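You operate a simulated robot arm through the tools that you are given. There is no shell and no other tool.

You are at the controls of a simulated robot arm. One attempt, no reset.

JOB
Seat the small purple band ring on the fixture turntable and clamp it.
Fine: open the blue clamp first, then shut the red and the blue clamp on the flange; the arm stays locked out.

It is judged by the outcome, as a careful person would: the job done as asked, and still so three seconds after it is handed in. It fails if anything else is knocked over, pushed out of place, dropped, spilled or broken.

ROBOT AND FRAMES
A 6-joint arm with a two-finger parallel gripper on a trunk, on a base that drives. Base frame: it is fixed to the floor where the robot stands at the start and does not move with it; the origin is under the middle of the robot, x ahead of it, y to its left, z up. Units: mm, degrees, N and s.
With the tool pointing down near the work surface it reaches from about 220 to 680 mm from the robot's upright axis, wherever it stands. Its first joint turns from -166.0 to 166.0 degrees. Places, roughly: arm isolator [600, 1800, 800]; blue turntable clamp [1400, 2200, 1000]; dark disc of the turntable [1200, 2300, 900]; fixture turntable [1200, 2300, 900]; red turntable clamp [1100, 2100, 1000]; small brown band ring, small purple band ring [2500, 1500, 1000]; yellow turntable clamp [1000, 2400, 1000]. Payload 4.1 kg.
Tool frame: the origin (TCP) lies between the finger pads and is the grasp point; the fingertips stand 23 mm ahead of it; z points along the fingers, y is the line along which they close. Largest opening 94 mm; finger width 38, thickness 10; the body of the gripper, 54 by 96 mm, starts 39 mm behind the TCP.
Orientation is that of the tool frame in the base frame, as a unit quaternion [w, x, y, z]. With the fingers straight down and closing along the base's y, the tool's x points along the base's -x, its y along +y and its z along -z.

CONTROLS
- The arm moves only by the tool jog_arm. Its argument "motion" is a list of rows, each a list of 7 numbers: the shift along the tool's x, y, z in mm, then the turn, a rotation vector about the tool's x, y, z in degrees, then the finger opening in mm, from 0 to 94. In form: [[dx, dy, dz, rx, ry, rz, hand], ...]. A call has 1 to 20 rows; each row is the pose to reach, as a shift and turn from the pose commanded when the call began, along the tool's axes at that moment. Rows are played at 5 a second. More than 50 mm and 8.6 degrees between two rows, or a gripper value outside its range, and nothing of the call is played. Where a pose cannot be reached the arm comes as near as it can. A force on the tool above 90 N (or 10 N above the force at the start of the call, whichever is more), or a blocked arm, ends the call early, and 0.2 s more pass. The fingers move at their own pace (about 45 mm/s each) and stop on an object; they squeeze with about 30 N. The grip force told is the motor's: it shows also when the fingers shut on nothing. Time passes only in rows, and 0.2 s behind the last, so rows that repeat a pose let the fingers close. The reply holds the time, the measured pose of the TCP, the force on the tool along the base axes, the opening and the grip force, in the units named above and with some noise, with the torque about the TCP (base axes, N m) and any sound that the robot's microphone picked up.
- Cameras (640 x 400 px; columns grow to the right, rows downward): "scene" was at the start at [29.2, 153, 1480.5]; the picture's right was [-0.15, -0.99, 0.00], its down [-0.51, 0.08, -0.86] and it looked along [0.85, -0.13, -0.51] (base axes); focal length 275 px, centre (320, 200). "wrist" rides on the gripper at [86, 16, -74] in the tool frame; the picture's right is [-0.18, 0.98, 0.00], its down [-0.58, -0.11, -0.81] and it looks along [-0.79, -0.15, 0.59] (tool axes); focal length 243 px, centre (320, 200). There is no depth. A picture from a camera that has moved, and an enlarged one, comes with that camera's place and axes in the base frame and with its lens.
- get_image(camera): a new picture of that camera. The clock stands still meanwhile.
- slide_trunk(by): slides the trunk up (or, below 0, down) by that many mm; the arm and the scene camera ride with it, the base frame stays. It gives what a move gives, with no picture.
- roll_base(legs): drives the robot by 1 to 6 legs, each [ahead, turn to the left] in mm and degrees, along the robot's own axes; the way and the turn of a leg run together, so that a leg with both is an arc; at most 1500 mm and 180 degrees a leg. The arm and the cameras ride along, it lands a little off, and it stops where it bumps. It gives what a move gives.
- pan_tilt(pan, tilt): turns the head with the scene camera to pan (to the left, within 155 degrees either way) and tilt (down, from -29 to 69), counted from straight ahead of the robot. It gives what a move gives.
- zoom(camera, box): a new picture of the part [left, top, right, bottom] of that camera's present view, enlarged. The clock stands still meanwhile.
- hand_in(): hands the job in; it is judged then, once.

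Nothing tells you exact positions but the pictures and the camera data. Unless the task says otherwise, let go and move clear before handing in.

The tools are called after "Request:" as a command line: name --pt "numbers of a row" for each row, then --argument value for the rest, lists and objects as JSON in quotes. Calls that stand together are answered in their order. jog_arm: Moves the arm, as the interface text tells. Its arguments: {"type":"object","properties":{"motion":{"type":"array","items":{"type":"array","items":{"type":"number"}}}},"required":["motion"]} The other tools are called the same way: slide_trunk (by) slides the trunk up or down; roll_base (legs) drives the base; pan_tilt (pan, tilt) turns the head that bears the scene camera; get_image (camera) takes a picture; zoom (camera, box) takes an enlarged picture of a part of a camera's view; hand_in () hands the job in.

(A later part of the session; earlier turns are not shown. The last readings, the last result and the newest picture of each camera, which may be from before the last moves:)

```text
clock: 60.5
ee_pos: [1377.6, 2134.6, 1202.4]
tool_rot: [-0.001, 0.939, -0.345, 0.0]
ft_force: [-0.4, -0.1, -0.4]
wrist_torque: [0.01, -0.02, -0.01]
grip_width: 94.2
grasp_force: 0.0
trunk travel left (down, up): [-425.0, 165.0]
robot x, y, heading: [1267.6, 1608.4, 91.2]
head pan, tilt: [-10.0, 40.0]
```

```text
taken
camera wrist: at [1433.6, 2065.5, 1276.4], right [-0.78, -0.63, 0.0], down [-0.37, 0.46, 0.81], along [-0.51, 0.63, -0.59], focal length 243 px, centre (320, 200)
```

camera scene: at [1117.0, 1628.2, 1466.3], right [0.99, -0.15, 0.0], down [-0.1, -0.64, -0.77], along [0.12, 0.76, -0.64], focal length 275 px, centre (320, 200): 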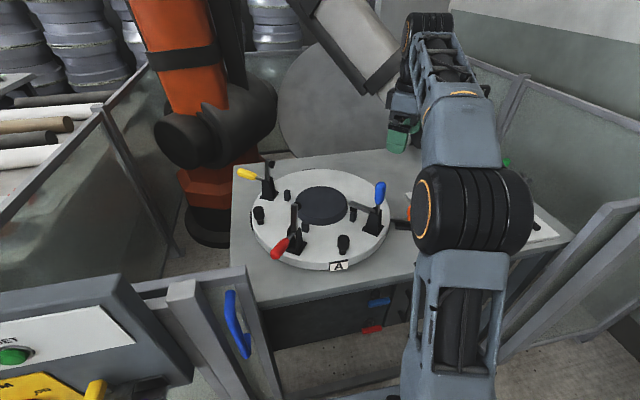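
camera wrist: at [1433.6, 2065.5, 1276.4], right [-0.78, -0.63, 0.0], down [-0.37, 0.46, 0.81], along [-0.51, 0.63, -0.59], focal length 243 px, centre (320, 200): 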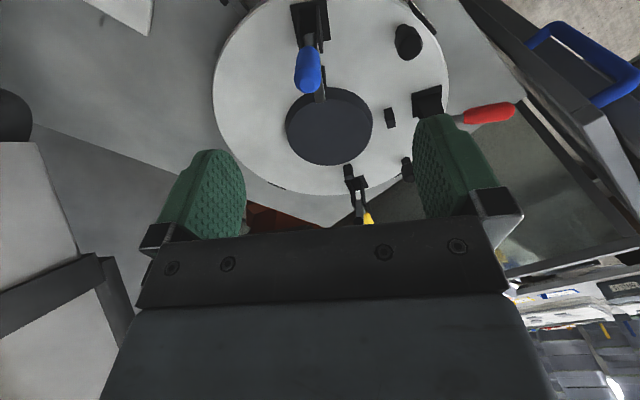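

Request:
zoom --camera "scene" --box '[230, 150, 422, 280]'

Request:
zoom --camera "wrist" --box '[200, 0, 520, 200]'

Request:
slide_trunk --by 160

Request:
get_image --camera "scene"

Request:
zoom --camera "scene" --box '[230, 180, 422, 310]'

Request:
zoom --camera "wrist" --box '[200, 0, 520, 200]'

```text
3.08 times, centred on (326, 215) of scene
camera zoom: at [1117.0, 1628.2, 1466.3], right [0.99, -0.15, 0.0], down [-0.1, -0.64, -0.77], along [0.12, 0.76, -0.64], focal length 845 px, centre (302, 154)
```

zoom: 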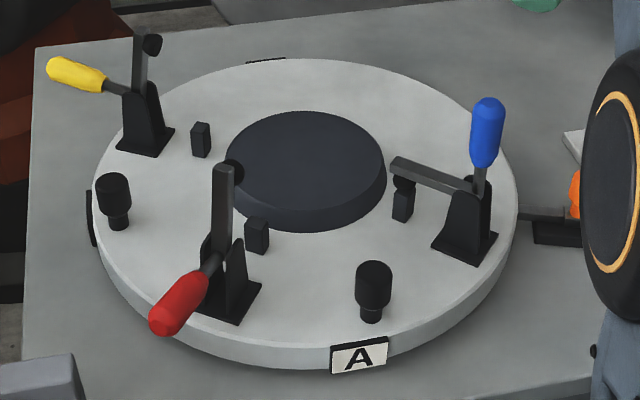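

```text
2.00 times, centred on (360, 100) of wrist
camera zoom: at [1433.6, 2065.5, 1276.4], right [-0.78, -0.63, 0.0], down [-0.37, 0.46, 0.81], along [-0.51, 0.63, -0.59], focal length 485 px, centre (240, 400)
```

zoom: 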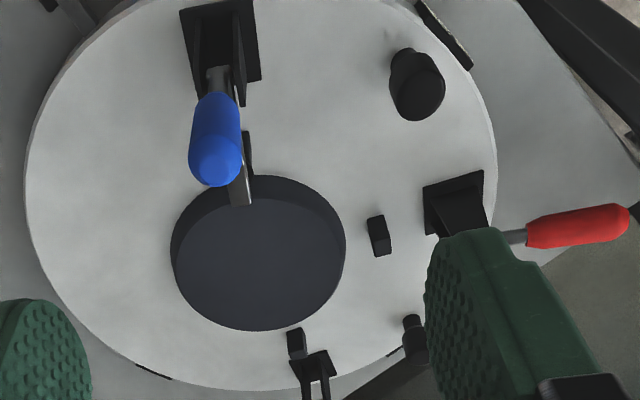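

```text
clock: 62.4
ee_pos: [1378.5, 2135.5, 1361.9]
tool_rot: [0.0, 0.939, -0.344, -0.001]
ft_force: [-0.1, 0.4, 0.2]
wrist_torque: [0.0, -0.04, 0.01]
grip_width: 94.0
grasp_force: 0.0
trunk travel left (down, up): [-585.0, 5.0]
robot x, y, heading: [1267.5, 1605.7, 91.2]
head pan, tilt: [-10.0, 40.0]
```

```text
taken
camera scene: at [1117.0, 1628.2, 1626.3], right [0.99, -0.15, 0.0], down [-0.1, -0.64, -0.77], along [0.12, 0.76, -0.64], focal length 275 px, centre (320, 200)
```

scene: 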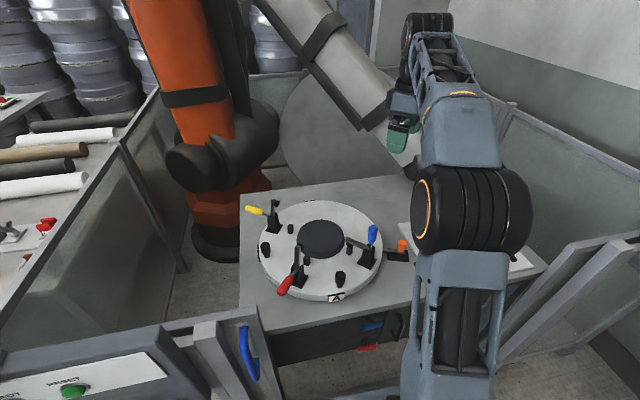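

```text
3.08 times, centred on (326, 245) of scene
camera zoom: at [1117.0, 1628.2, 1626.3], right [0.99, -0.15, 0.0], down [-0.1, -0.64, -0.77], along [0.12, 0.76, -0.64], focal length 845 px, centre (302, 62)
```

zoom: 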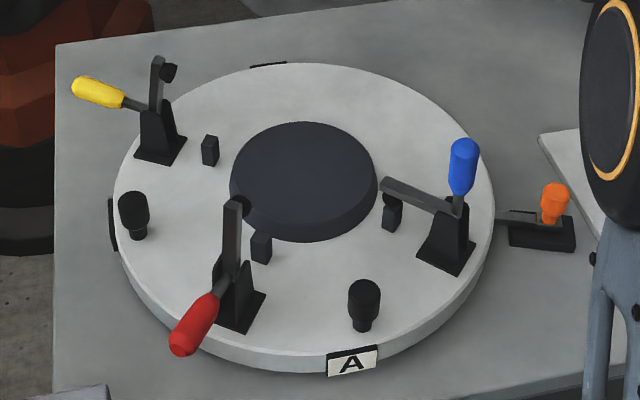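

```text
2.00 times, centred on (360, 100) of wrist
camera zoom: at [1433.6, 2065.6, 1436.3], right [-0.78, -0.63, 0.0], down [-0.37, 0.46, 0.81], along [-0.51, 0.63, -0.59], focal length 485 px, centre (240, 400)
```

zoom: 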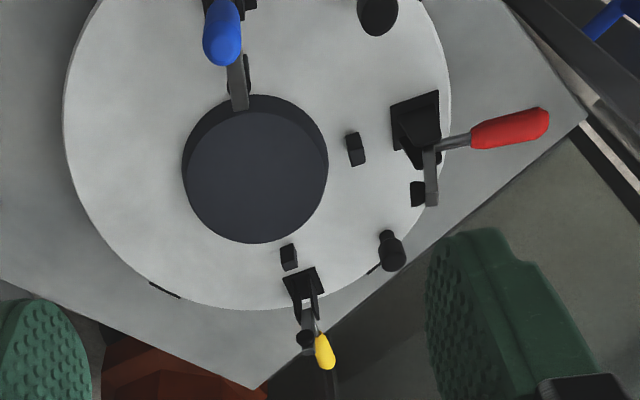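

Triangulated: turntable centre ≈ (1226,2302), top z≈865, blue handle vertical with its top at (1361,2172,1040); it should open by swinging outward. I'll lower the trunk again and hover over the handle.

Request:
slide_trunk --by -160

Request:
jog_arm --pt "-18 -8 0 0 0 3 70" --pt "-36.9 -16.5 0 0 0 3 70" --pt "-36.9 -16.5 40 0 0 3 70" --pt "-36.9 -16.5 80 0 0 3 70" --pt "-36.9 -16.5 117 0 0 3 70" --pt "-36.9 -16.5 117 0 0 3 70"

Request:
zoom --camera "scene" --box '[260, 120, 452, 250]'

Request:
get_image --camera "wrist"

```text
clock: 64.2
ee_pos: [1377.9, 2135.1, 1202.5]
tool_rot: [-0.001, 0.939, -0.344, 0.0]
ft_force: [0.4, -0.1, 0.5]
wrist_torque: [0.04, 0.0, 0.0]
grip_width: 94.0
grasp_force: 0.0
trunk travel left (down, up): [-425.0, 165.0]
robot x, y, heading: [1267.4, 1607.8, 91.2]
head pan, tilt: [-10.0, 40.0]
```

```text
clock: 65.6
ee_pos: [1360.1, 2171.5, 1086.1]
tool_rot: [-0.001, 0.929, -0.369, -0.001]
ft_force: [-0.6, 0.8, -0.2]
wrist_torque: [0.01, -0.01, 0.04]
grip_width: 69.9
grasp_force: 0.0
trunk travel left (down, up): [-425.0, 165.0]
robot x, y, heading: [1265.4, 1608.6, 91.3]
head pan, tilt: [-10.0, 40.0]
```

```text
3.08 times, centred on (356, 185) of scene
camera zoom: at [1117.1, 1628.3, 1466.3], right [0.99, -0.15, 0.0], down [-0.1, -0.64, -0.77], along [0.12, 0.76, -0.64], focal length 845 px, centre (209, 246)
```

zoom: 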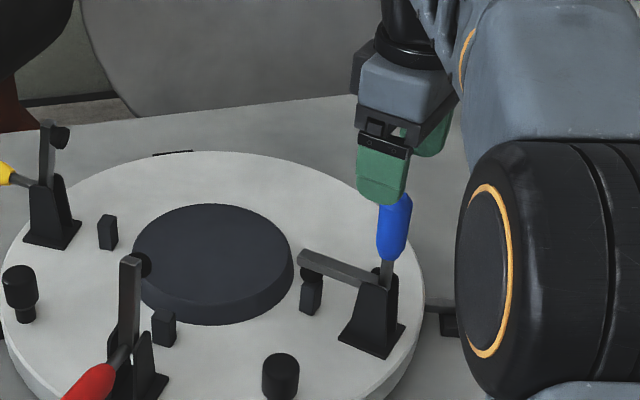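

```text
taken
camera wrist: at [1412.2, 2099.6, 1159.2], right [-0.81, -0.59, 0.0], down [-0.35, 0.48, 0.81], along [-0.47, 0.65, -0.59], focal length 243 px, centre (320, 200)
```

wrist: 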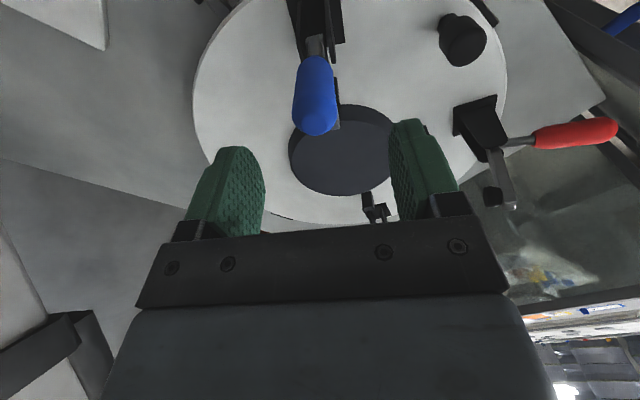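

The handle is between the fingers laterally. Descending over it and gripping.

Request:
jog_arm --pt "0 0 30 0 0 0 70" --pt "0 0 50 0 0 0 70" --pt "0 0 66 0 0 0 70" --pt "0 0 66 0 0 0 70"

Request:
get_image --camera "wrist"

Request:
zoom --camera "scene" --box '[260, 120, 452, 250]'

```text
clock: 66.6
ee_pos: [1360.8, 2171.2, 1017.7]
tool_rot: [-0.002, 0.93, -0.369, -0.001]
ft_force: [-0.3, 0.2, 0.1]
wrist_torque: [0.0, -0.02, -0.01]
grip_width: 70.0
grasp_force: 0.2
trunk travel left (down, up): [-425.0, 165.0]
robot x, y, heading: [1269.6, 1607.2, 91.1]
head pan, tilt: [-10.0, 40.0]
```

```text
taken
camera wrist: at [1412.2, 2099.6, 1092.4], right [-0.81, -0.59, 0.0], down [-0.35, 0.48, 0.81], along [-0.47, 0.65, -0.59], focal length 243 px, centre (320, 200)
```

wrist: 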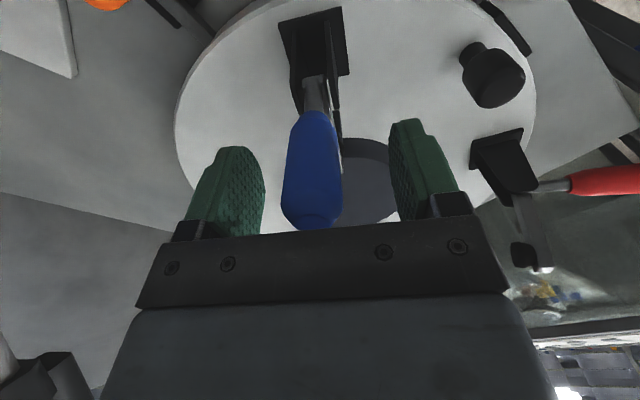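

```text
3.08 times, centred on (356, 185) of scene
camera zoom: at [1117.0, 1628.2, 1466.3], right [0.99, -0.15, 0.0], down [-0.1, -0.64, -0.77], along [0.12, 0.76, -0.64], focal length 845 px, centre (209, 246)
```

zoom: 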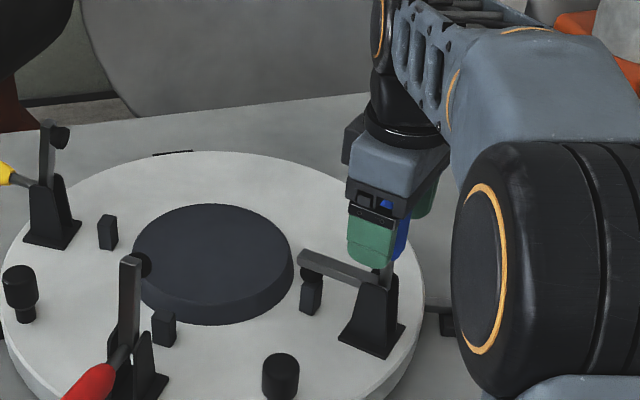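

Request:
jog_arm --pt "0 -6 0 0 0 0 70" --pt "0 -6 0 0 0 0 60" --pt "0 -6 0 0 0 0 50"

Request:
get_image --camera "wrist"

```text
clock: 67.4
ee_pos: [1365.1, 2175.9, 1019.8]
tool_rot: [0.0, 0.93, -0.369, 0.0]
ft_force: [-0.1, 0.8, -1.3]
wrist_torque: [0.0, -0.02, 0.02]
grip_width: 50.0
grasp_force: 0.0
trunk travel left (down, up): [-425.0, 165.0]
robot x, y, heading: [1271.7, 1609.6, 91.1]
head pan, tilt: [-10.0, 40.0]
```

```text
taken
camera wrist: at [1416.2, 2104.3, 1093.4], right [-0.81, -0.59, 0.0], down [-0.35, 0.48, 0.81], along [-0.47, 0.65, -0.59], focal length 243 px, centre (320, 200)
```

wrist: 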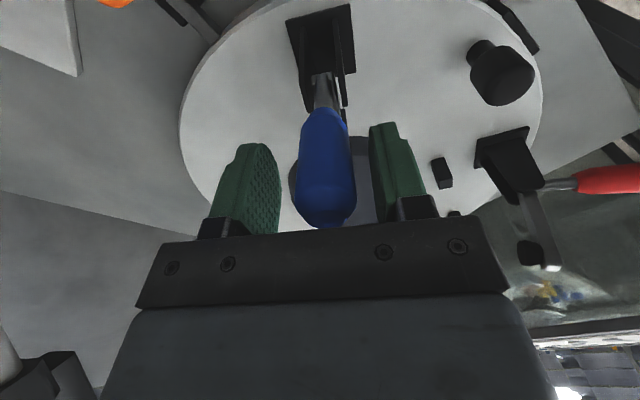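

Request:
jog_arm --pt "0 0 0 0 0 0 20" --pt "0 0 0 0 0 0 0" --pt "0 0 0 0 0 0 0" --pt "0 0 0 0 0 0 0"

Request:
jog_arm --pt "7 0 0.3 0 0 0 0" --pt "14 0 1.2 0 0 0 0" --pt "21 0 2.8 0 0 0 0" --pt "28 0 5 0 0 0 0"

Request:
zoom --camera "scene" --box '[260, 120, 452, 250]'

Request:
get_image --camera "wrist"

```text
clock: 68.4
ee_pos: [1364.1, 2175.1, 1017.9]
tool_rot: [-0.001, 0.929, -0.369, 0.0]
ft_force: [-5.9, -11.3, -5.7]
wrist_torque: [0.45, -0.38, 0.08]
grip_width: 28.5
grasp_force: 45.0
trunk travel left (down, up): [-425.0, 165.0]
robot x, y, heading: [1268.1, 1608.3, 91.1]
head pan, tilt: [-10.0, 40.0]
```

```text
clock: 69.4
ee_pos: [1383.8, 2158.2, 1015.5]
tool_rot: [-0.002, 0.929, -0.37, -0.001]
ft_force: [-13.4, 9.3, 8.0]
wrist_torque: [-0.26, 2.15, 0.13]
grip_width: 28.6
grasp_force: 45.4
trunk travel left (down, up): [-425.0, 165.0]
robot x, y, heading: [1269.7, 1605.6, 91.3]
head pan, tilt: [-10.0, 40.0]
```

```text
3.08 times, centred on (356, 185) of scene
camera zoom: at [1115.2, 1629.0, 1466.3], right [0.99, -0.15, 0.0], down [-0.1, -0.64, -0.77], along [0.12, 0.76, -0.64], focal length 845 px, centre (209, 246)
```

zoom: 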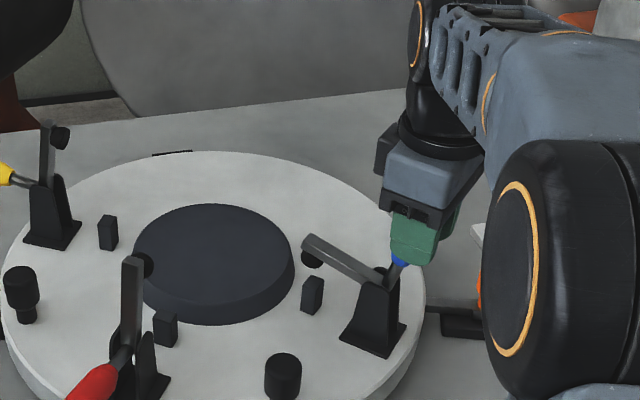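

```text
taken
camera wrist: at [1435.0, 2085.1, 1089.7], right [-0.81, -0.59, 0.0], down [-0.35, 0.48, 0.81], along [-0.47, 0.65, -0.59], focal length 243 px, centre (320, 200)
```

wrist: 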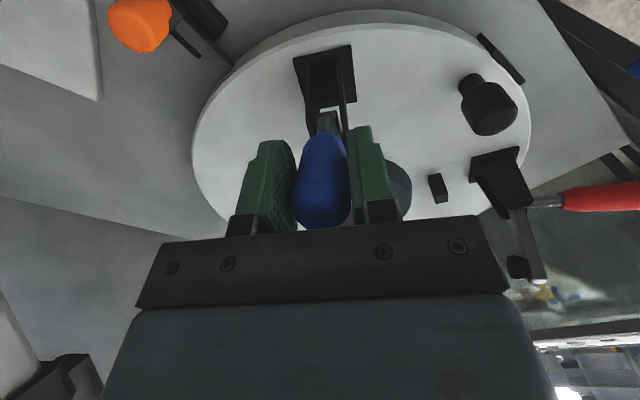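

The clamp arm is lifting nicely. Continuing the arc outward and down.

Request:
jog_arm --pt "9.6 0 4.4 0 0 0 0" --pt "19 0 10.3 0 0 0 0" --pt "27.6 0 17.5 0 0 0 0" --pt "35 0 25.7 0 0 0 0" --pt "41.3 0 35 0 0 0 0" --pt "46.2 0 45 0 0 0 0" --pt "49.6 0 55.6 0 0 0 0"

Request:
zoom --camera "scene" --box '[260, 120, 452, 250]'

Request:
get_image --camera "wrist"

```text
clock: 71.0
ee_pos: [1423.0, 2119.0, 959.6]
tool_rot: [-0.001, 0.929, -0.369, 0.0]
ft_force: [13.5, -17.0, 28.4]
wrist_torque: [0.57, 1.89, 1.04]
grip_width: 28.7
grasp_force: 45.1
trunk travel left (down, up): [-425.0, 165.0]
robot x, y, heading: [1267.5, 1609.6, 91.2]
head pan, tilt: [-10.0, 40.0]
```

```text
3.08 times, centred on (356, 185) of scene
camera zoom: at [1118.4, 1624.0, 1466.7], right [0.99, -0.16, 0.0], down [-0.1, -0.63, -0.77], along [0.12, 0.76, -0.64], focal length 845 px, centre (209, 246)
```

zoom: 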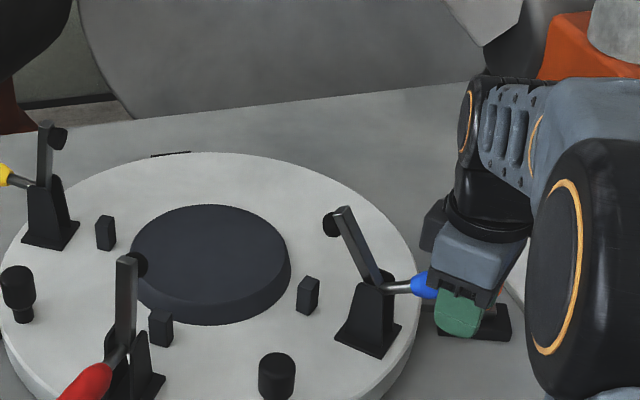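

```text
taken
camera wrist: at [1475.0, 2046.9, 1033.9], right [-0.81, -0.59, 0.0], down [-0.35, 0.48, 0.81], along [-0.47, 0.65, -0.59], focal length 243 px, centre (320, 200)
```

wrist: 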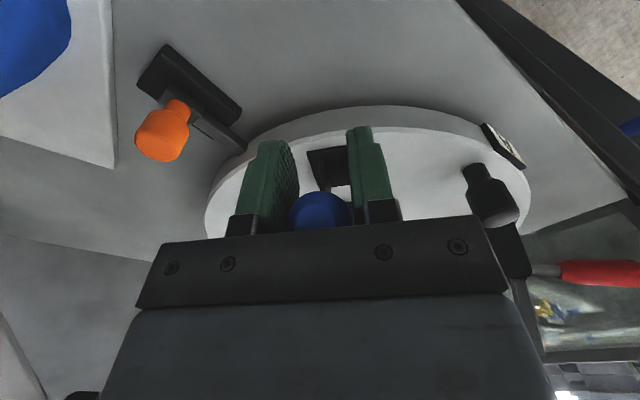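

Request:
jog_arm --pt "1.5 0 5 0 0 0 0" --pt "2.5 0 9 0 0 0 0" --pt "3.5 0 13 0 0 0 0" --pt "3.5 0 13 0 0 0 0"

Request:
zoom --camera "scene" --box '[260, 120, 452, 250]'

```text
clock: 72.0
ee_pos: [1425.1, 2117.0, 946.5]
tool_rot: [-0.001, 0.93, -0.369, -0.002]
ft_force: [17.9, -22.5, 23.6]
wrist_torque: [0.73, 1.69, 1.35]
grip_width: 28.7
grasp_force: 45.2
trunk travel left (down, up): [-425.0, 165.0]
robot x, y, heading: [1268.0, 1607.5, 91.2]
head pan, tilt: [-10.0, 40.0]
```

```text
3.08 times, centred on (356, 185) of scene
camera zoom: at [1119.0, 1623.4, 1466.6], right [0.99, -0.15, 0.0], down [-0.1, -0.63, -0.77], along [0.12, 0.76, -0.64], focal length 845 px, centre (209, 246)
```

zoom: 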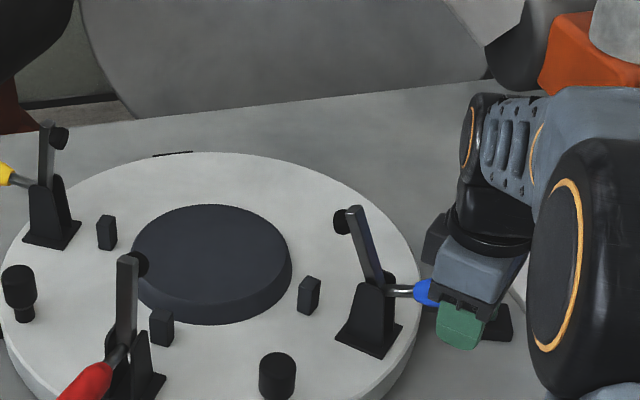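

Request:
jog_arm --pt "3 0 4 0 0 0 0" --pt "6 0 8 0 0 0 0" --pt "7 0 13 0 0 0 0" --pt "7 0 17 0 0 0 0"

Request:
zoom --camera "scene" --box '[260, 120, 452, 250]'

Request:
get_image --camera "wrist"

```text
clock: 73.0
ee_pos: [1427.5, 2115.2, 928.7]
tool_rot: [-0.002, 0.929, -0.369, -0.001]
ft_force: [-1.1, -5.6, 12.4]
wrist_torque: [0.68, 1.42, 1.46]
grip_width: 29.1
grasp_force: 45.6
trunk travel left (down, up): [-425.0, 165.0]
robot x, y, heading: [1268.7, 1607.6, 91.3]
head pan, tilt: [-10.0, 40.0]
```

```text
3.08 times, centred on (356, 185) of scene
camera zoom: at [1116.8, 1626.2, 1466.3], right [0.99, -0.15, 0.0], down [-0.1, -0.63, -0.77], along [0.12, 0.76, -0.64], focal length 845 px, centre (209, 246)
```

zoom: 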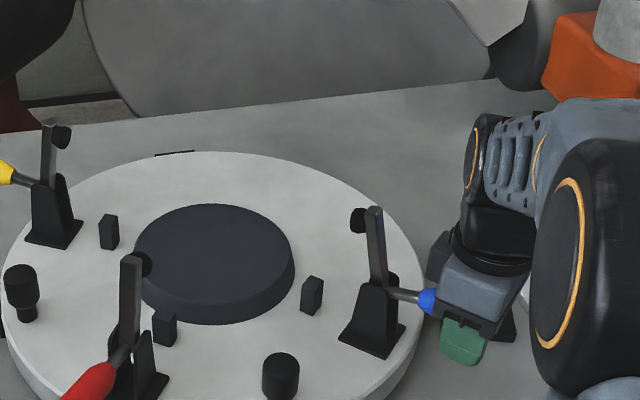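

```text
taken
camera wrist: at [1479.7, 2043.1, 1002.9], right [-0.81, -0.59, 0.0], down [-0.35, 0.48, 0.81], along [-0.48, 0.65, -0.59], focal length 243 px, centre (320, 200)
```

wrist: 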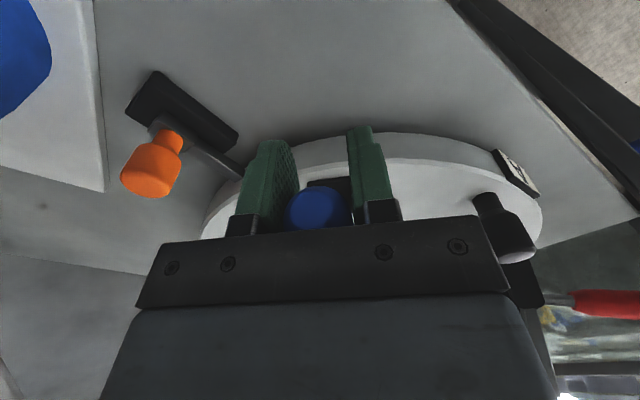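

The blue clamp arm is now vertical, as open as the red one. I'll release slightly and rise straight up.

Request:
jog_arm --pt "0 0 0 0 0 0 40" --pt "0 0 0 0 0 0 46" --pt "0 0 0 0 0 0 46" --pt "0 0 -30 0 0 0 46" --pt "0 0 -70 0 0 0 46" --pt "0 0 -110 0 0 0 46" --pt "0 0 -150 0 0 0 46" --pt "0 0 -190 0 0 0 46" --pt "0 0 -230 0 0 0 46" --pt "0 0 -250 0 0 0 46"

Request:
zoom --camera "scene" --box '[230, 140, 422, 270]'

Request:
get_image --camera "wrist"

```text
clock: 75.2
ee_pos: [1428.3, 2114.8, 1178.3]
tool_rot: [-0.001, 0.929, -0.37, -0.001]
ft_force: [0.6, 0.5, -0.5]
wrist_torque: [0.01, -0.01, 0.02]
grip_width: 46.2
grasp_force: 0.0
trunk travel left (down, up): [-425.0, 165.0]
robot x, y, heading: [1267.7, 1607.4, 91.1]
head pan, tilt: [-10.0, 40.0]
```

```text
3.08 times, centred on (326, 205) of scene
camera zoom: at [1117.1, 1628.2, 1466.3], right [0.99, -0.15, 0.0], down [-0.1, -0.64, -0.77], along [0.12, 0.76, -0.64], focal length 845 px, centre (302, 185)
```

zoom: 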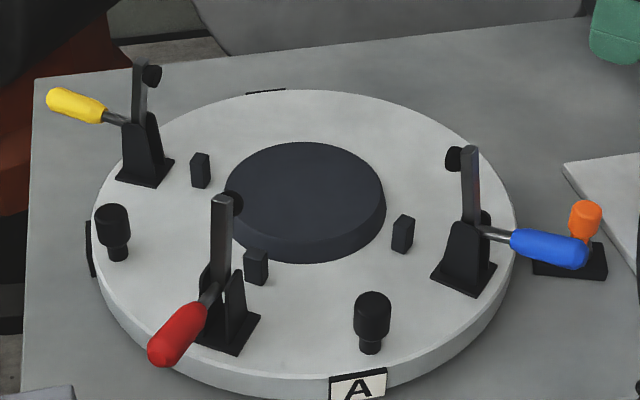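

```text
taken
camera wrist: at [1479.8, 2043.8, 1253.6], right [-0.81, -0.59, 0.0], down [-0.35, 0.48, 0.81], along [-0.48, 0.65, -0.59], focal length 243 px, centre (320, 200)
```

wrist: 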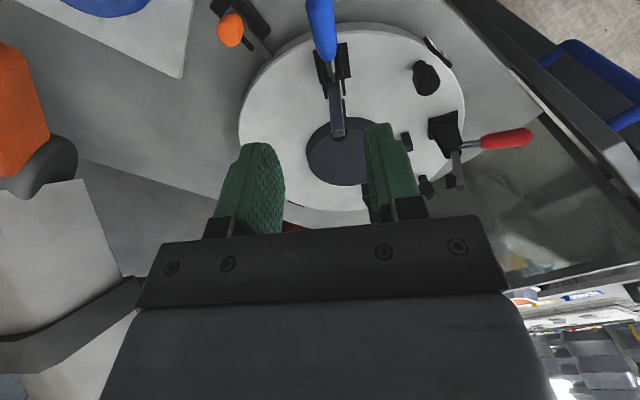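

Blue is open and the turntable hasn't moved. Now I'll drive back to the bench for the purple-band ring.

Request:
roll_base --legs '[[0, 45], [-285, 0], [0, -136.3], [400, 0]]'

Request:
pan_tilt --pan 0 --tilt 50

Request:
get_image --camera "scene"

```text
clock: 87.0
ee_pos: [2383.6, 1204.7, 1179.8]
tool_rot: [0.001, -0.372, 0.928, 0.0]
ft_force: [-0.8, -0.2, 0.4]
wrist_torque: [0.02, -0.07, -0.01]
grip_width: 45.8
grasp_force: 0.0
trunk travel left (down, up): [-425.0, 165.0]
robot x, y, heading: [1885.2, 1388.9, -1.7]
head pan, tilt: [-10.0, 40.0]
```

```text
clock: 87.7
ee_pos: [2384.2, 1204.5, 1179.0]
tool_rot: [0.001, -0.372, 0.928, 0.001]
ft_force: [0.0, -0.4, 0.4]
wrist_torque: [-0.02, 0.01, 0.01]
grip_width: 46.1
grasp_force: 0.0
trunk travel left (down, up): [-425.0, 165.0]
robot x, y, heading: [1885.0, 1390.5, -2.0]
head pan, tilt: [0.0, 50.0]
```

```text
taken
camera scene: at [1907.4, 1556.2, 1452.2], right [-0.03, -1.0, 0.0], down [-0.77, 0.02, -0.64], along [0.64, -0.02, -0.77], focal length 275 px, centre (320, 200)
```

scene: 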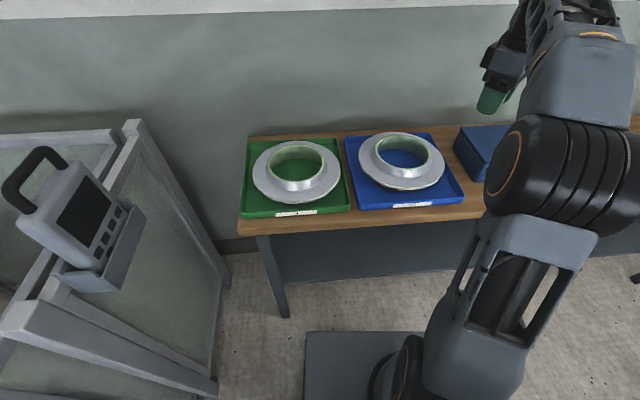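

Request:
jog_arm --pt "-28.8 28.2 0 0 0 -4.63 60" --pt "-57.6 56.5 0 0 0 -9.26 80" --pt "-86.3 84.7 0 0 0 -13.9 94" --pt "-115.1 113 0 0 0 -18.5 94" --pt "-143.9 141.2 0 0 0 -23.15 94" --pt "-172.7 169.4 0 0 0 -27.8 94" --pt "-201.5 197.7 0 0 0 -32.4 94" --pt "-230.2 225.9 0 0 0 -37 94" --pt "-259 254.2 0 0 0 -41.7 94" --pt "-287.8 282.4 0 0 0 -46.3 94" --pt "-287.8 282.4 0 0 0 -46.3 94"

Request:
slide_trunk --by -160

Request:
get_image --camera "scene"

Request:
get_image --camera "wrist"

```text
clock: 90.1
ee_pos: [2399.0, 1608.7, 1180.5]
tool_rot: [0.0, -0.707, 0.707, -0.001]
ft_force: [-0.8, -0.6, -0.6]
wrist_torque: [-0.03, -0.01, 0.03]
grip_width: 94.2
grasp_force: 0.0
trunk travel left (down, up): [-425.0, 165.0]
robot x, y, heading: [1885.2, 1391.3, -1.9]
head pan, tilt: [0.0, 50.0]
```

```text
clock: 91.9
ee_pos: [2400.3, 1608.6, 1019.3]
tool_rot: [0.001, -0.707, 0.708, -0.001]
ft_force: [-0.3, 0.5, -0.2]
wrist_torque: [0.03, 0.02, -0.02]
grip_width: 93.6
grasp_force: 0.1
trunk travel left (down, up): [-265.0, 325.0]
robot x, y, heading: [1883.4, 1388.2, -1.6]
head pan, tilt: [0.0, 50.0]
```

```text
taken
camera scene: at [1907.3, 1556.3, 1292.2], right [-0.03, -1.0, 0.0], down [-0.77, 0.02, -0.64], along [0.64, -0.02, -0.77], focal length 275 px, centre (320, 200)
```

scene: 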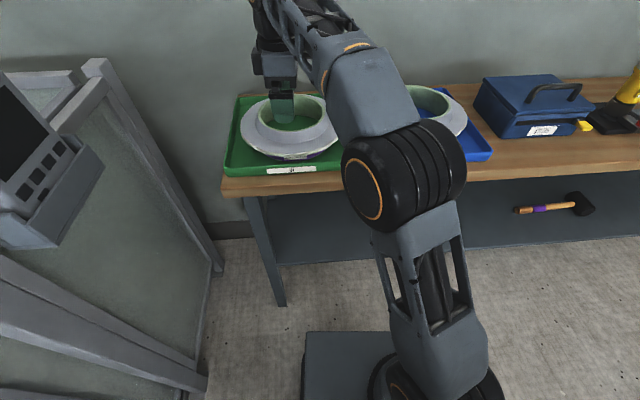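

```text
taken
camera wrist: at [2382.3, 1520.9, 1094.1], right [-0.98, 0.18, 0.0], down [0.11, 0.58, 0.81], along [0.15, 0.79, -0.59], focal length 243 px, centre (320, 200)
```

wrist: 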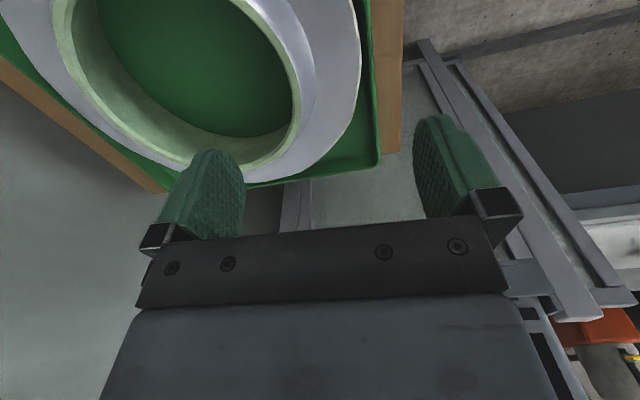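

Request:
jog_arm --pt "0 3 0 0 0 0 94" --pt "0 3 40 0 0 0 94" --pt "0 3 75 0 0 0 94" --pt "0 3 106 0 0 0 94" --pt "0 3 106 0 0 0 94"

Request:
zoom --camera "scene" --box '[210, 50, 370, 180]'

Request:
get_image --camera "wrist"

```text
clock: 93.1
ee_pos: [2396.4, 1608.7, 913.8]
tool_rot: [0.0, -0.707, 0.707, -0.001]
ft_force: [0.5, -0.2, -0.3]
wrist_torque: [0.0, 0.06, 0.0]
grip_width: 94.2
grasp_force: 0.2
trunk travel left (down, up): [-265.0, 325.0]
robot x, y, heading: [1885.0, 1392.1, -1.8]
head pan, tilt: [0.0, 50.0]
```

```text
3.08 times, centred on (290, 115) of scene
camera zoom: at [1907.4, 1556.4, 1292.1], right [-0.03, -1.0, 0.0], down [-0.77, 0.02, -0.64], along [0.64, -0.02, -0.77], focal length 845 px, centre (412, 462)
```

zoom: 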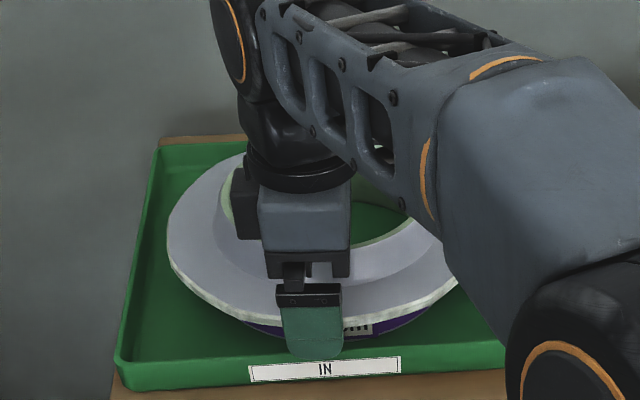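

```text
taken
camera wrist: at [2379.0, 1521.8, 988.3], right [-0.98, 0.18, 0.0], down [0.11, 0.58, 0.81], along [0.15, 0.79, -0.59], focal length 243 px, centre (320, 200)
```

wrist: 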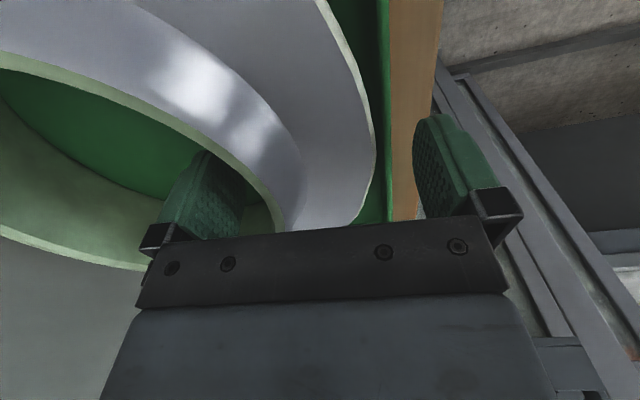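

Request:
jog_arm --pt "0 0 0 0 0 0 60" --pt "0 0 0 0 0 0 40" --pt "0 0 0 0 0 0 20" --pt "0 0 0 0 0 0 0" --pt "0 0 0 0 0 0 0" --pt "0 0 0 0 0 0 0"

Request:
jog_arm --pt "0 0 -6 0 0 0 0" --pt "0 0 -15 0 0 0 0" --pt "0 0 -30 0 0 0 0" --pt "0 0 -50 0 0 0 0" --pt "0 0 -75 0 0 0 0" --pt "0 0 -100 0 0 0 0" --pt "0 0 -125 0 0 0 0" --pt "0 0 -125 0 0 0 0"

Request:
zoom --camera "scene" --box '[210, 0, 370, 180]'

Request:
get_image --camera "wrist"

```text
clock: 94.5
ee_pos: [2395.8, 1611.0, 913.7]
tool_rot: [0.001, -0.707, 0.707, 0.0]
ft_force: [0.1, -0.7, -0.3]
wrist_torque: [0.11, 0.32, 0.02]
grip_width: 55.7
grasp_force: 29.8
trunk travel left (down, up): [-265.0, 325.0]
robot x, y, heading: [1886.4, 1392.4, -1.6]
head pan, tilt: [0.0, 50.0]
```

```text
clock: 96.3
ee_pos: [2395.1, 1607.9, 1038.5]
tool_rot: [0.0, -0.707, 0.707, 0.0]
ft_force: [0.9, -0.4, -3.5]
wrist_torque: [-0.01, 0.41, 0.0]
grip_width: 55.5
grasp_force: 29.5
trunk travel left (down, up): [-265.0, 325.0]
robot x, y, heading: [1885.0, 1388.8, -1.7]
head pan, tilt: [0.0, 50.0]
```

```text
2.22 times, centred on (290, 90) of scene
camera zoom: at [1907.6, 1556.4, 1292.1], right [-0.03, -1.0, 0.0], down [-0.77, 0.02, -0.64], along [0.64, -0.02, -0.77], focal length 610 px, centre (387, 444)
```

zoom: 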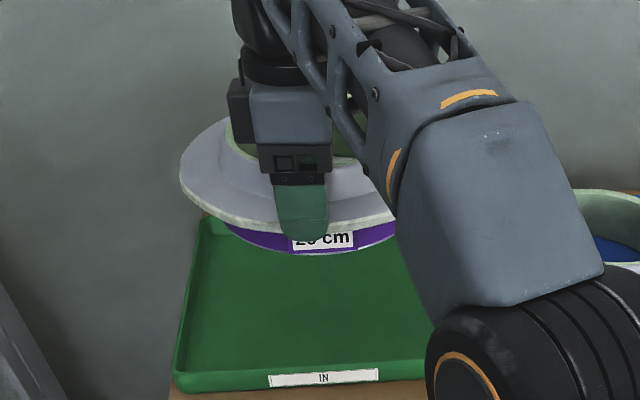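

```text
taken
camera wrist: at [2379.0, 1521.3, 1114.0], right [-0.98, 0.18, 0.0], down [0.11, 0.58, 0.81], along [0.15, 0.79, -0.59], focal length 243 px, centre (320, 200)
```

wrist: 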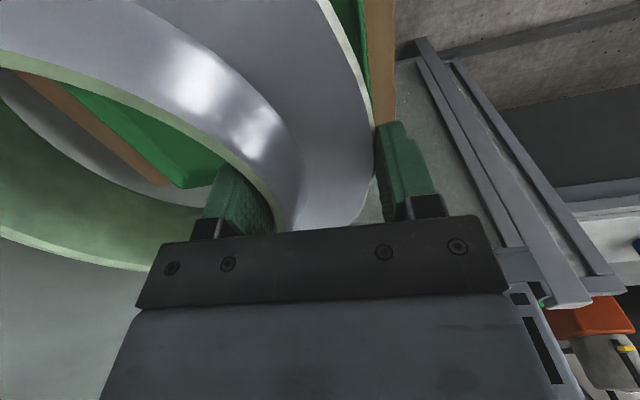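

The ring is held level and steady. I'll raise it, tuck the arm in front of the robot, then back off and drive to the turntable.

Request:
slide_trunk --by 200

Request:
jog_arm --pt "33 23 0 0 0 0 0" --pt "66 46 0 0 0 0 0" --pt "99 69 0 0 0 0 0" --pt "132 92 0 0 0 0 0" --pt "165 115 0 0 0 0 0" --pt "198 138 0 0 0 0 0" --pt "228 160 0 0 0 0 0" --pt "228 160 0 0 0 0 0"

Request:
get_image --camera "scene"

Request:
get_image --camera "wrist"

```text
clock: 98.5
ee_pos: [2395.9, 1609.0, 1239.1]
tool_rot: [-0.001, 0.708, -0.706, 0.001]
ft_force: [0.3, 0.2, -3.1]
wrist_torque: [-0.02, 0.37, -0.01]
grip_width: 55.5
grasp_force: 30.4
trunk travel left (down, up): [-465.0, 125.0]
robot x, y, heading: [1883.1, 1389.9, -1.9]
head pan, tilt: [0.0, 50.0]
```

```text
clock: 100.3
ee_pos: [2233.5, 1379.4, 1239.9]
tool_rot: [0.0, 0.707, -0.707, 0.0]
ft_force: [-0.5, -0.9, -3.3]
wrist_torque: [0.03, 0.34, -0.02]
grip_width: 55.4
grasp_force: 30.3
trunk travel left (down, up): [-465.0, 125.0]
robot x, y, heading: [1885.9, 1393.5, -1.7]
head pan, tilt: [0.0, 50.0]
```

```text
taken
camera scene: at [1907.4, 1556.2, 1492.2], right [-0.03, -1.0, 0.0], down [-0.77, 0.02, -0.64], along [0.64, -0.02, -0.77], focal length 275 px, centre (320, 200)
```

scene: 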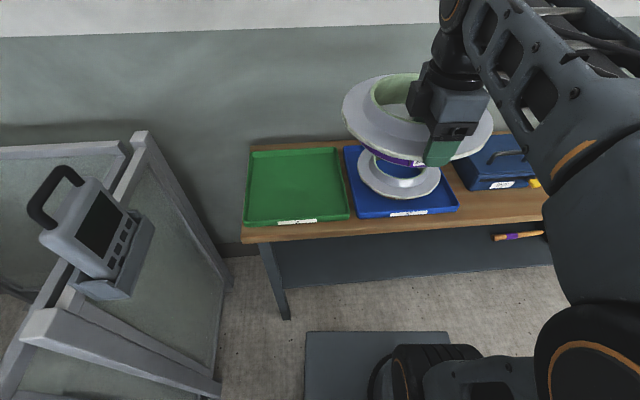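

```text
taken
camera wrist: at [2217.5, 1293.2, 1314.2], right [-0.98, 0.18, 0.0], down [0.11, 0.58, 0.81], along [0.15, 0.79, -0.59], focal length 243 px, centre (320, 200)
```

wrist: 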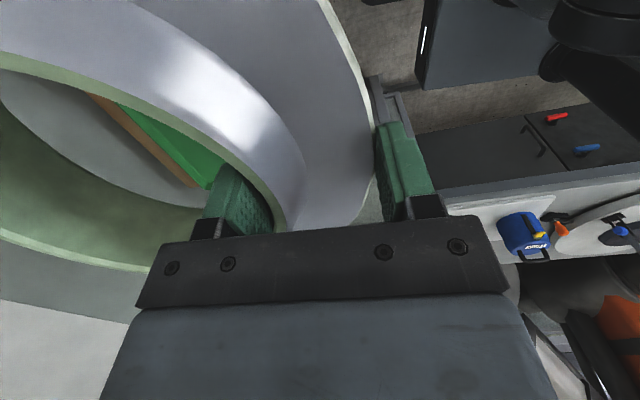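

Holding well. Backing off and driving gently toward the turntable.

Request:
roll_base --legs '[[-617, 0], [0, 92], [190, 0]]'

Request:
pan_tilt --pan -10 --tilt 40

Request:
get_image --camera "scene"

Request:
get_image --camera "wrist"

```text
clock: 108.8
ee_pos: [1283.0, 1955.8, 1240.8]
tool_rot: [0.0, 1.0, -0.003, 0.0]
ft_force: [0.6, -0.2, -3.1]
wrist_torque: [-0.37, 0.06, 0.01]
grip_width: 55.0
grasp_force: 29.9
trunk travel left (down, up): [-465.0, 125.0]
robot x, y, heading: [1270.5, 1606.3, 87.8]
head pan, tilt: [0.0, 50.0]
```

```text
clock: 109.5
ee_pos: [1283.2, 1956.3, 1239.6]
tool_rot: [0.0, 1.0, -0.003, -0.001]
ft_force: [0.9, 0.4, -4.3]
wrist_torque: [-0.39, 0.04, -0.02]
grip_width: 54.6
grasp_force: 30.0
trunk travel left (down, up): [-465.0, 125.0]
robot x, y, heading: [1272.1, 1604.2, 88.3]
head pan, tilt: [-10.0, 40.0]
```

```text
taken
camera scene: at [1121.2, 1635.7, 1506.3], right [0.98, -0.21, 0.0], down [-0.13, -0.63, -0.77], along [0.16, 0.75, -0.64], focal length 275 px, centre (320, 200)
```

scene: 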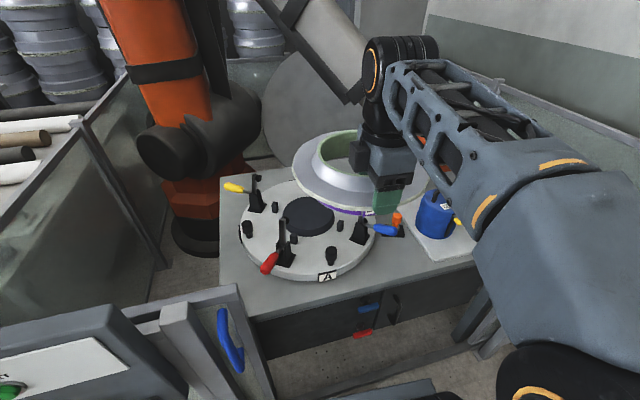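

```text
taken
camera wrist: at [1369.6, 1938.4, 1314.2], right [-0.19, -0.98, 0.0], down [-0.58, 0.11, 0.81], along [-0.79, 0.15, -0.59], focal length 243 px, centre (320, 200)
```

wrist: 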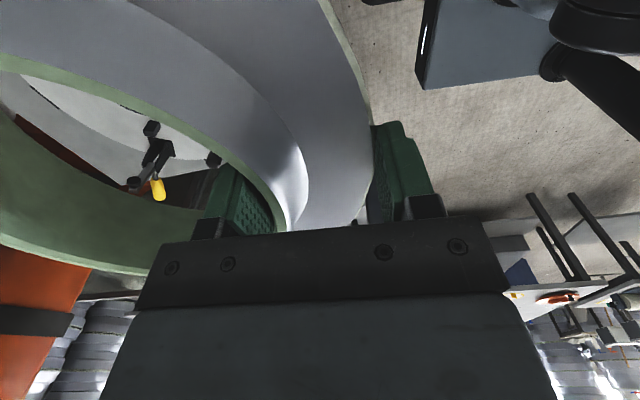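

Request:
zoom --camera "scene" --box '[220, 160, 412, 290]'

Request:
pan_tilt --pan 5 --tilt 40

Request:
get_image --camera "scene"

```text
3.08 times, centred on (316, 225) of scene
camera zoom: at [1121.2, 1635.7, 1506.3], right [0.98, -0.21, 0.0], down [-0.13, -0.63, -0.77], along [0.16, 0.75, -0.64], focal length 845 px, centre (332, 123)
```

zoom: 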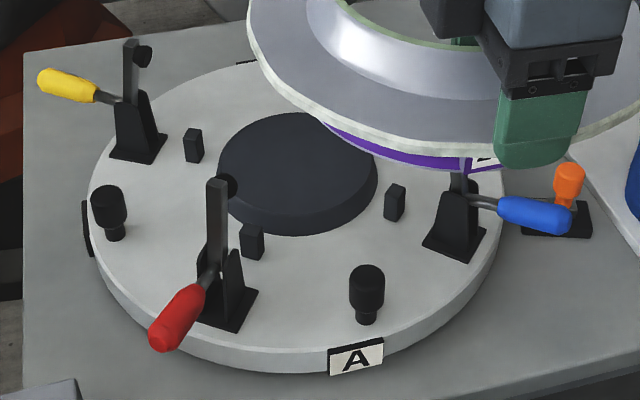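

```text
clock: 110.3
ee_pos: [1283.0, 1956.8, 1239.9]
tool_rot: [-0.001, 1.0, -0.003, 0.0]
ft_force: [0.6, -1.1, -3.5]
wrist_torque: [-0.38, 0.01, 0.05]
grip_width: 54.6
grasp_force: 30.4
trunk travel left (down, up): [-465.0, 125.0]
robot x, y, heading: [1273.3, 1606.0, 87.8]
head pan, tilt: [5.0, 40.0]
```

```text
taken
camera scene: at [1099.2, 1637.6, 1506.3], right [1.0, 0.05, 0.0], down [0.03, -0.64, -0.77], along [-0.04, 0.77, -0.64], focal length 275 px, centre (320, 200)
```

scene: 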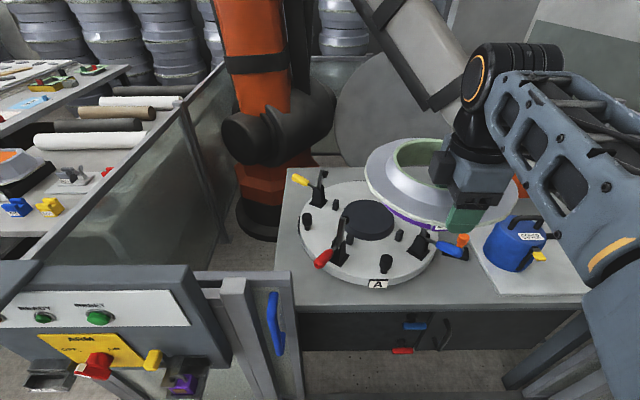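

The centre recomputes consistently to ≈(1226,2302). I'll extend the ring over the turntable with the grip at the front between red and blue, staying above the clamps.

Request:
jog_arm --pt "-9 -31 14 0 0 1 0" --pt "-18 -62 28 0 0 2 0" --pt "-27 -93 42 0 0 3 0" --pt "-36 -124 56 0 0 4 0" --pt "-45 -155 70 0 0 5 0" --pt "-54 -186 84 0 0 6 0" --pt "-63 -217 98 0 0 7 0" --pt "-72.5 -247 110 0 0 7.7 0" --pt "-72.5 -247 110 0 0 7.7 0"

Request:
get_image --camera "scene"

Request:
get_image --camera "wrist"

```text
clock: 112.3
ee_pos: [1212.5, 2203.2, 1131.3]
tool_rot: [0.0, 0.998, -0.07, -0.001]
ft_force: [-0.6, 0.4, -4.0]
wrist_torque: [-0.36, 0.08, 0.01]
grip_width: 54.7
grasp_force: 29.9
trunk travel left (down, up): [-465.0, 125.0]
robot x, y, heading: [1271.5, 1606.8, 87.8]
head pan, tilt: [5.0, 40.0]
```

```text
taken
camera scene: at [1099.0, 1637.9, 1506.3], right [1.0, 0.05, 0.0], down [0.03, -0.64, -0.77], along [-0.04, 0.76, -0.64], focal length 275 px, centre (320, 200)
```

scene: 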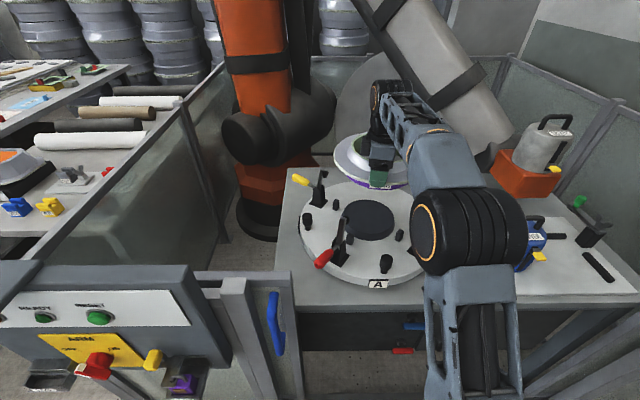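

```text
taken
camera wrist: at [1296.2, 2173.6, 1205.9], right [-0.32, -0.95, 0.0], down [-0.56, 0.19, 0.81], along [-0.76, 0.26, -0.59], focal length 243 px, centre (320, 200)
```

wrist: 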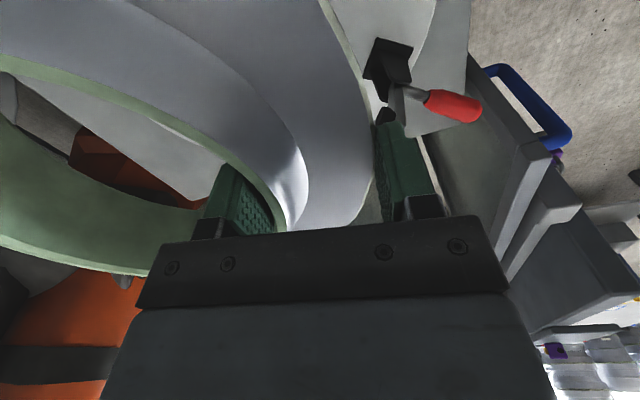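

Request:
jog_arm --pt "0 0 25 0 0 0 0" --pt "0 0 50 0 0 0 0" --pt "0 0 75 0 0 0 0" --pt "0 0 100 0 0 0 0" --pt "0 0 120 0 0 0 0" --pt "0 0 120 0 0 0 0"

Request:
zoom --camera "scene" --box '[270, 120, 462, 300]'

Request:
get_image --camera "wrist"

```text
clock: 113.7
ee_pos: [1213.5, 2203.5, 1010.0]
tool_rot: [0.0, 0.998, -0.07, -0.001]
ft_force: [0.0, -0.3, -3.5]
wrist_torque: [-0.31, 0.09, 0.01]
grip_width: 54.1
grasp_force: 30.2
trunk travel left (down, up): [-465.0, 125.0]
robot x, y, heading: [1274.3, 1608.1, 87.9]
head pan, tilt: [5.0, 40.0]
```

```text
2.22 times, centred on (366, 210) of scene
camera zoom: at [1099.0, 1637.8, 1506.3], right [1.0, 0.05, 0.0], down [0.03, -0.64, -0.77], along [-0.04, 0.76, -0.64], focal length 610 px, centre (218, 178)
```

zoom: 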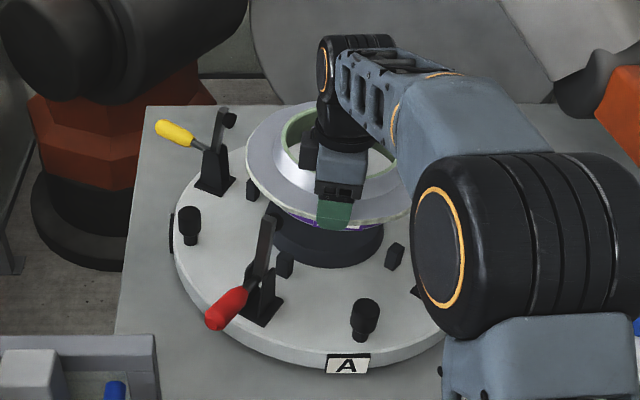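

```text
taken
camera wrist: at [1296.9, 2174.4, 1084.1], right [-0.32, -0.95, 0.0], down [-0.56, 0.19, 0.81], along [-0.76, 0.26, -0.59], focal length 243 px, centre (320, 200)
```

wrist: 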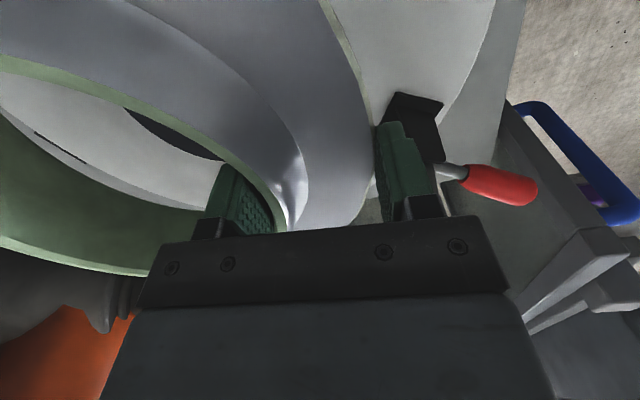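

Alignment matches the projection. Descending slowly toward the seat.

Request:
jog_arm --pt "0 0 15 0 0 0 0" --pt "0 0 30 0 0 0 0" --pt "0 0 45 0 0 0 0" --pt "0 0 58 0 0 0 0" --pt "0 0 58 0 0 0 0"

Request:
zoom --camera "scene" --box '[270, 120, 462, 300]'

Request:
get_image --camera "wrist"

```text
clock: 114.9
ee_pos: [1212.1, 2203.9, 951.4]
tool_rot: [0.0, 0.998, -0.07, 0.001]
ft_force: [0.5, 0.5, -4.1]
wrist_torque: [-0.34, 0.07, 0.0]
grip_width: 54.4
grasp_force: 29.9
trunk travel left (down, up): [-465.0, 125.0]
robot x, y, heading: [1270.0, 1606.1, 87.8]
head pan, tilt: [5.0, 40.0]
```

```text
2.22 times, centred on (366, 210) of scene
camera zoom: at [1099.0, 1637.8, 1506.3], right [1.0, 0.05, 0.0], down [0.03, -0.64, -0.77], along [-0.04, 0.76, -0.64], focal length 610 px, centre (218, 178)
```

zoom: 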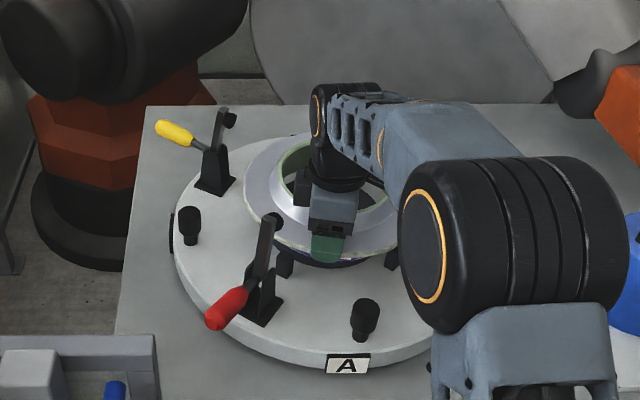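

```text
taken
camera wrist: at [1295.2, 2174.5, 1026.3], right [-0.32, -0.95, 0.0], down [-0.56, 0.19, 0.81], along [-0.76, 0.26, -0.59], focal length 243 px, centre (320, 200)
```

wrist: 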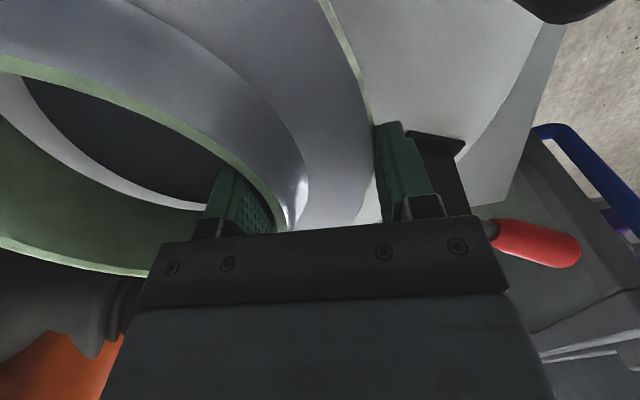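

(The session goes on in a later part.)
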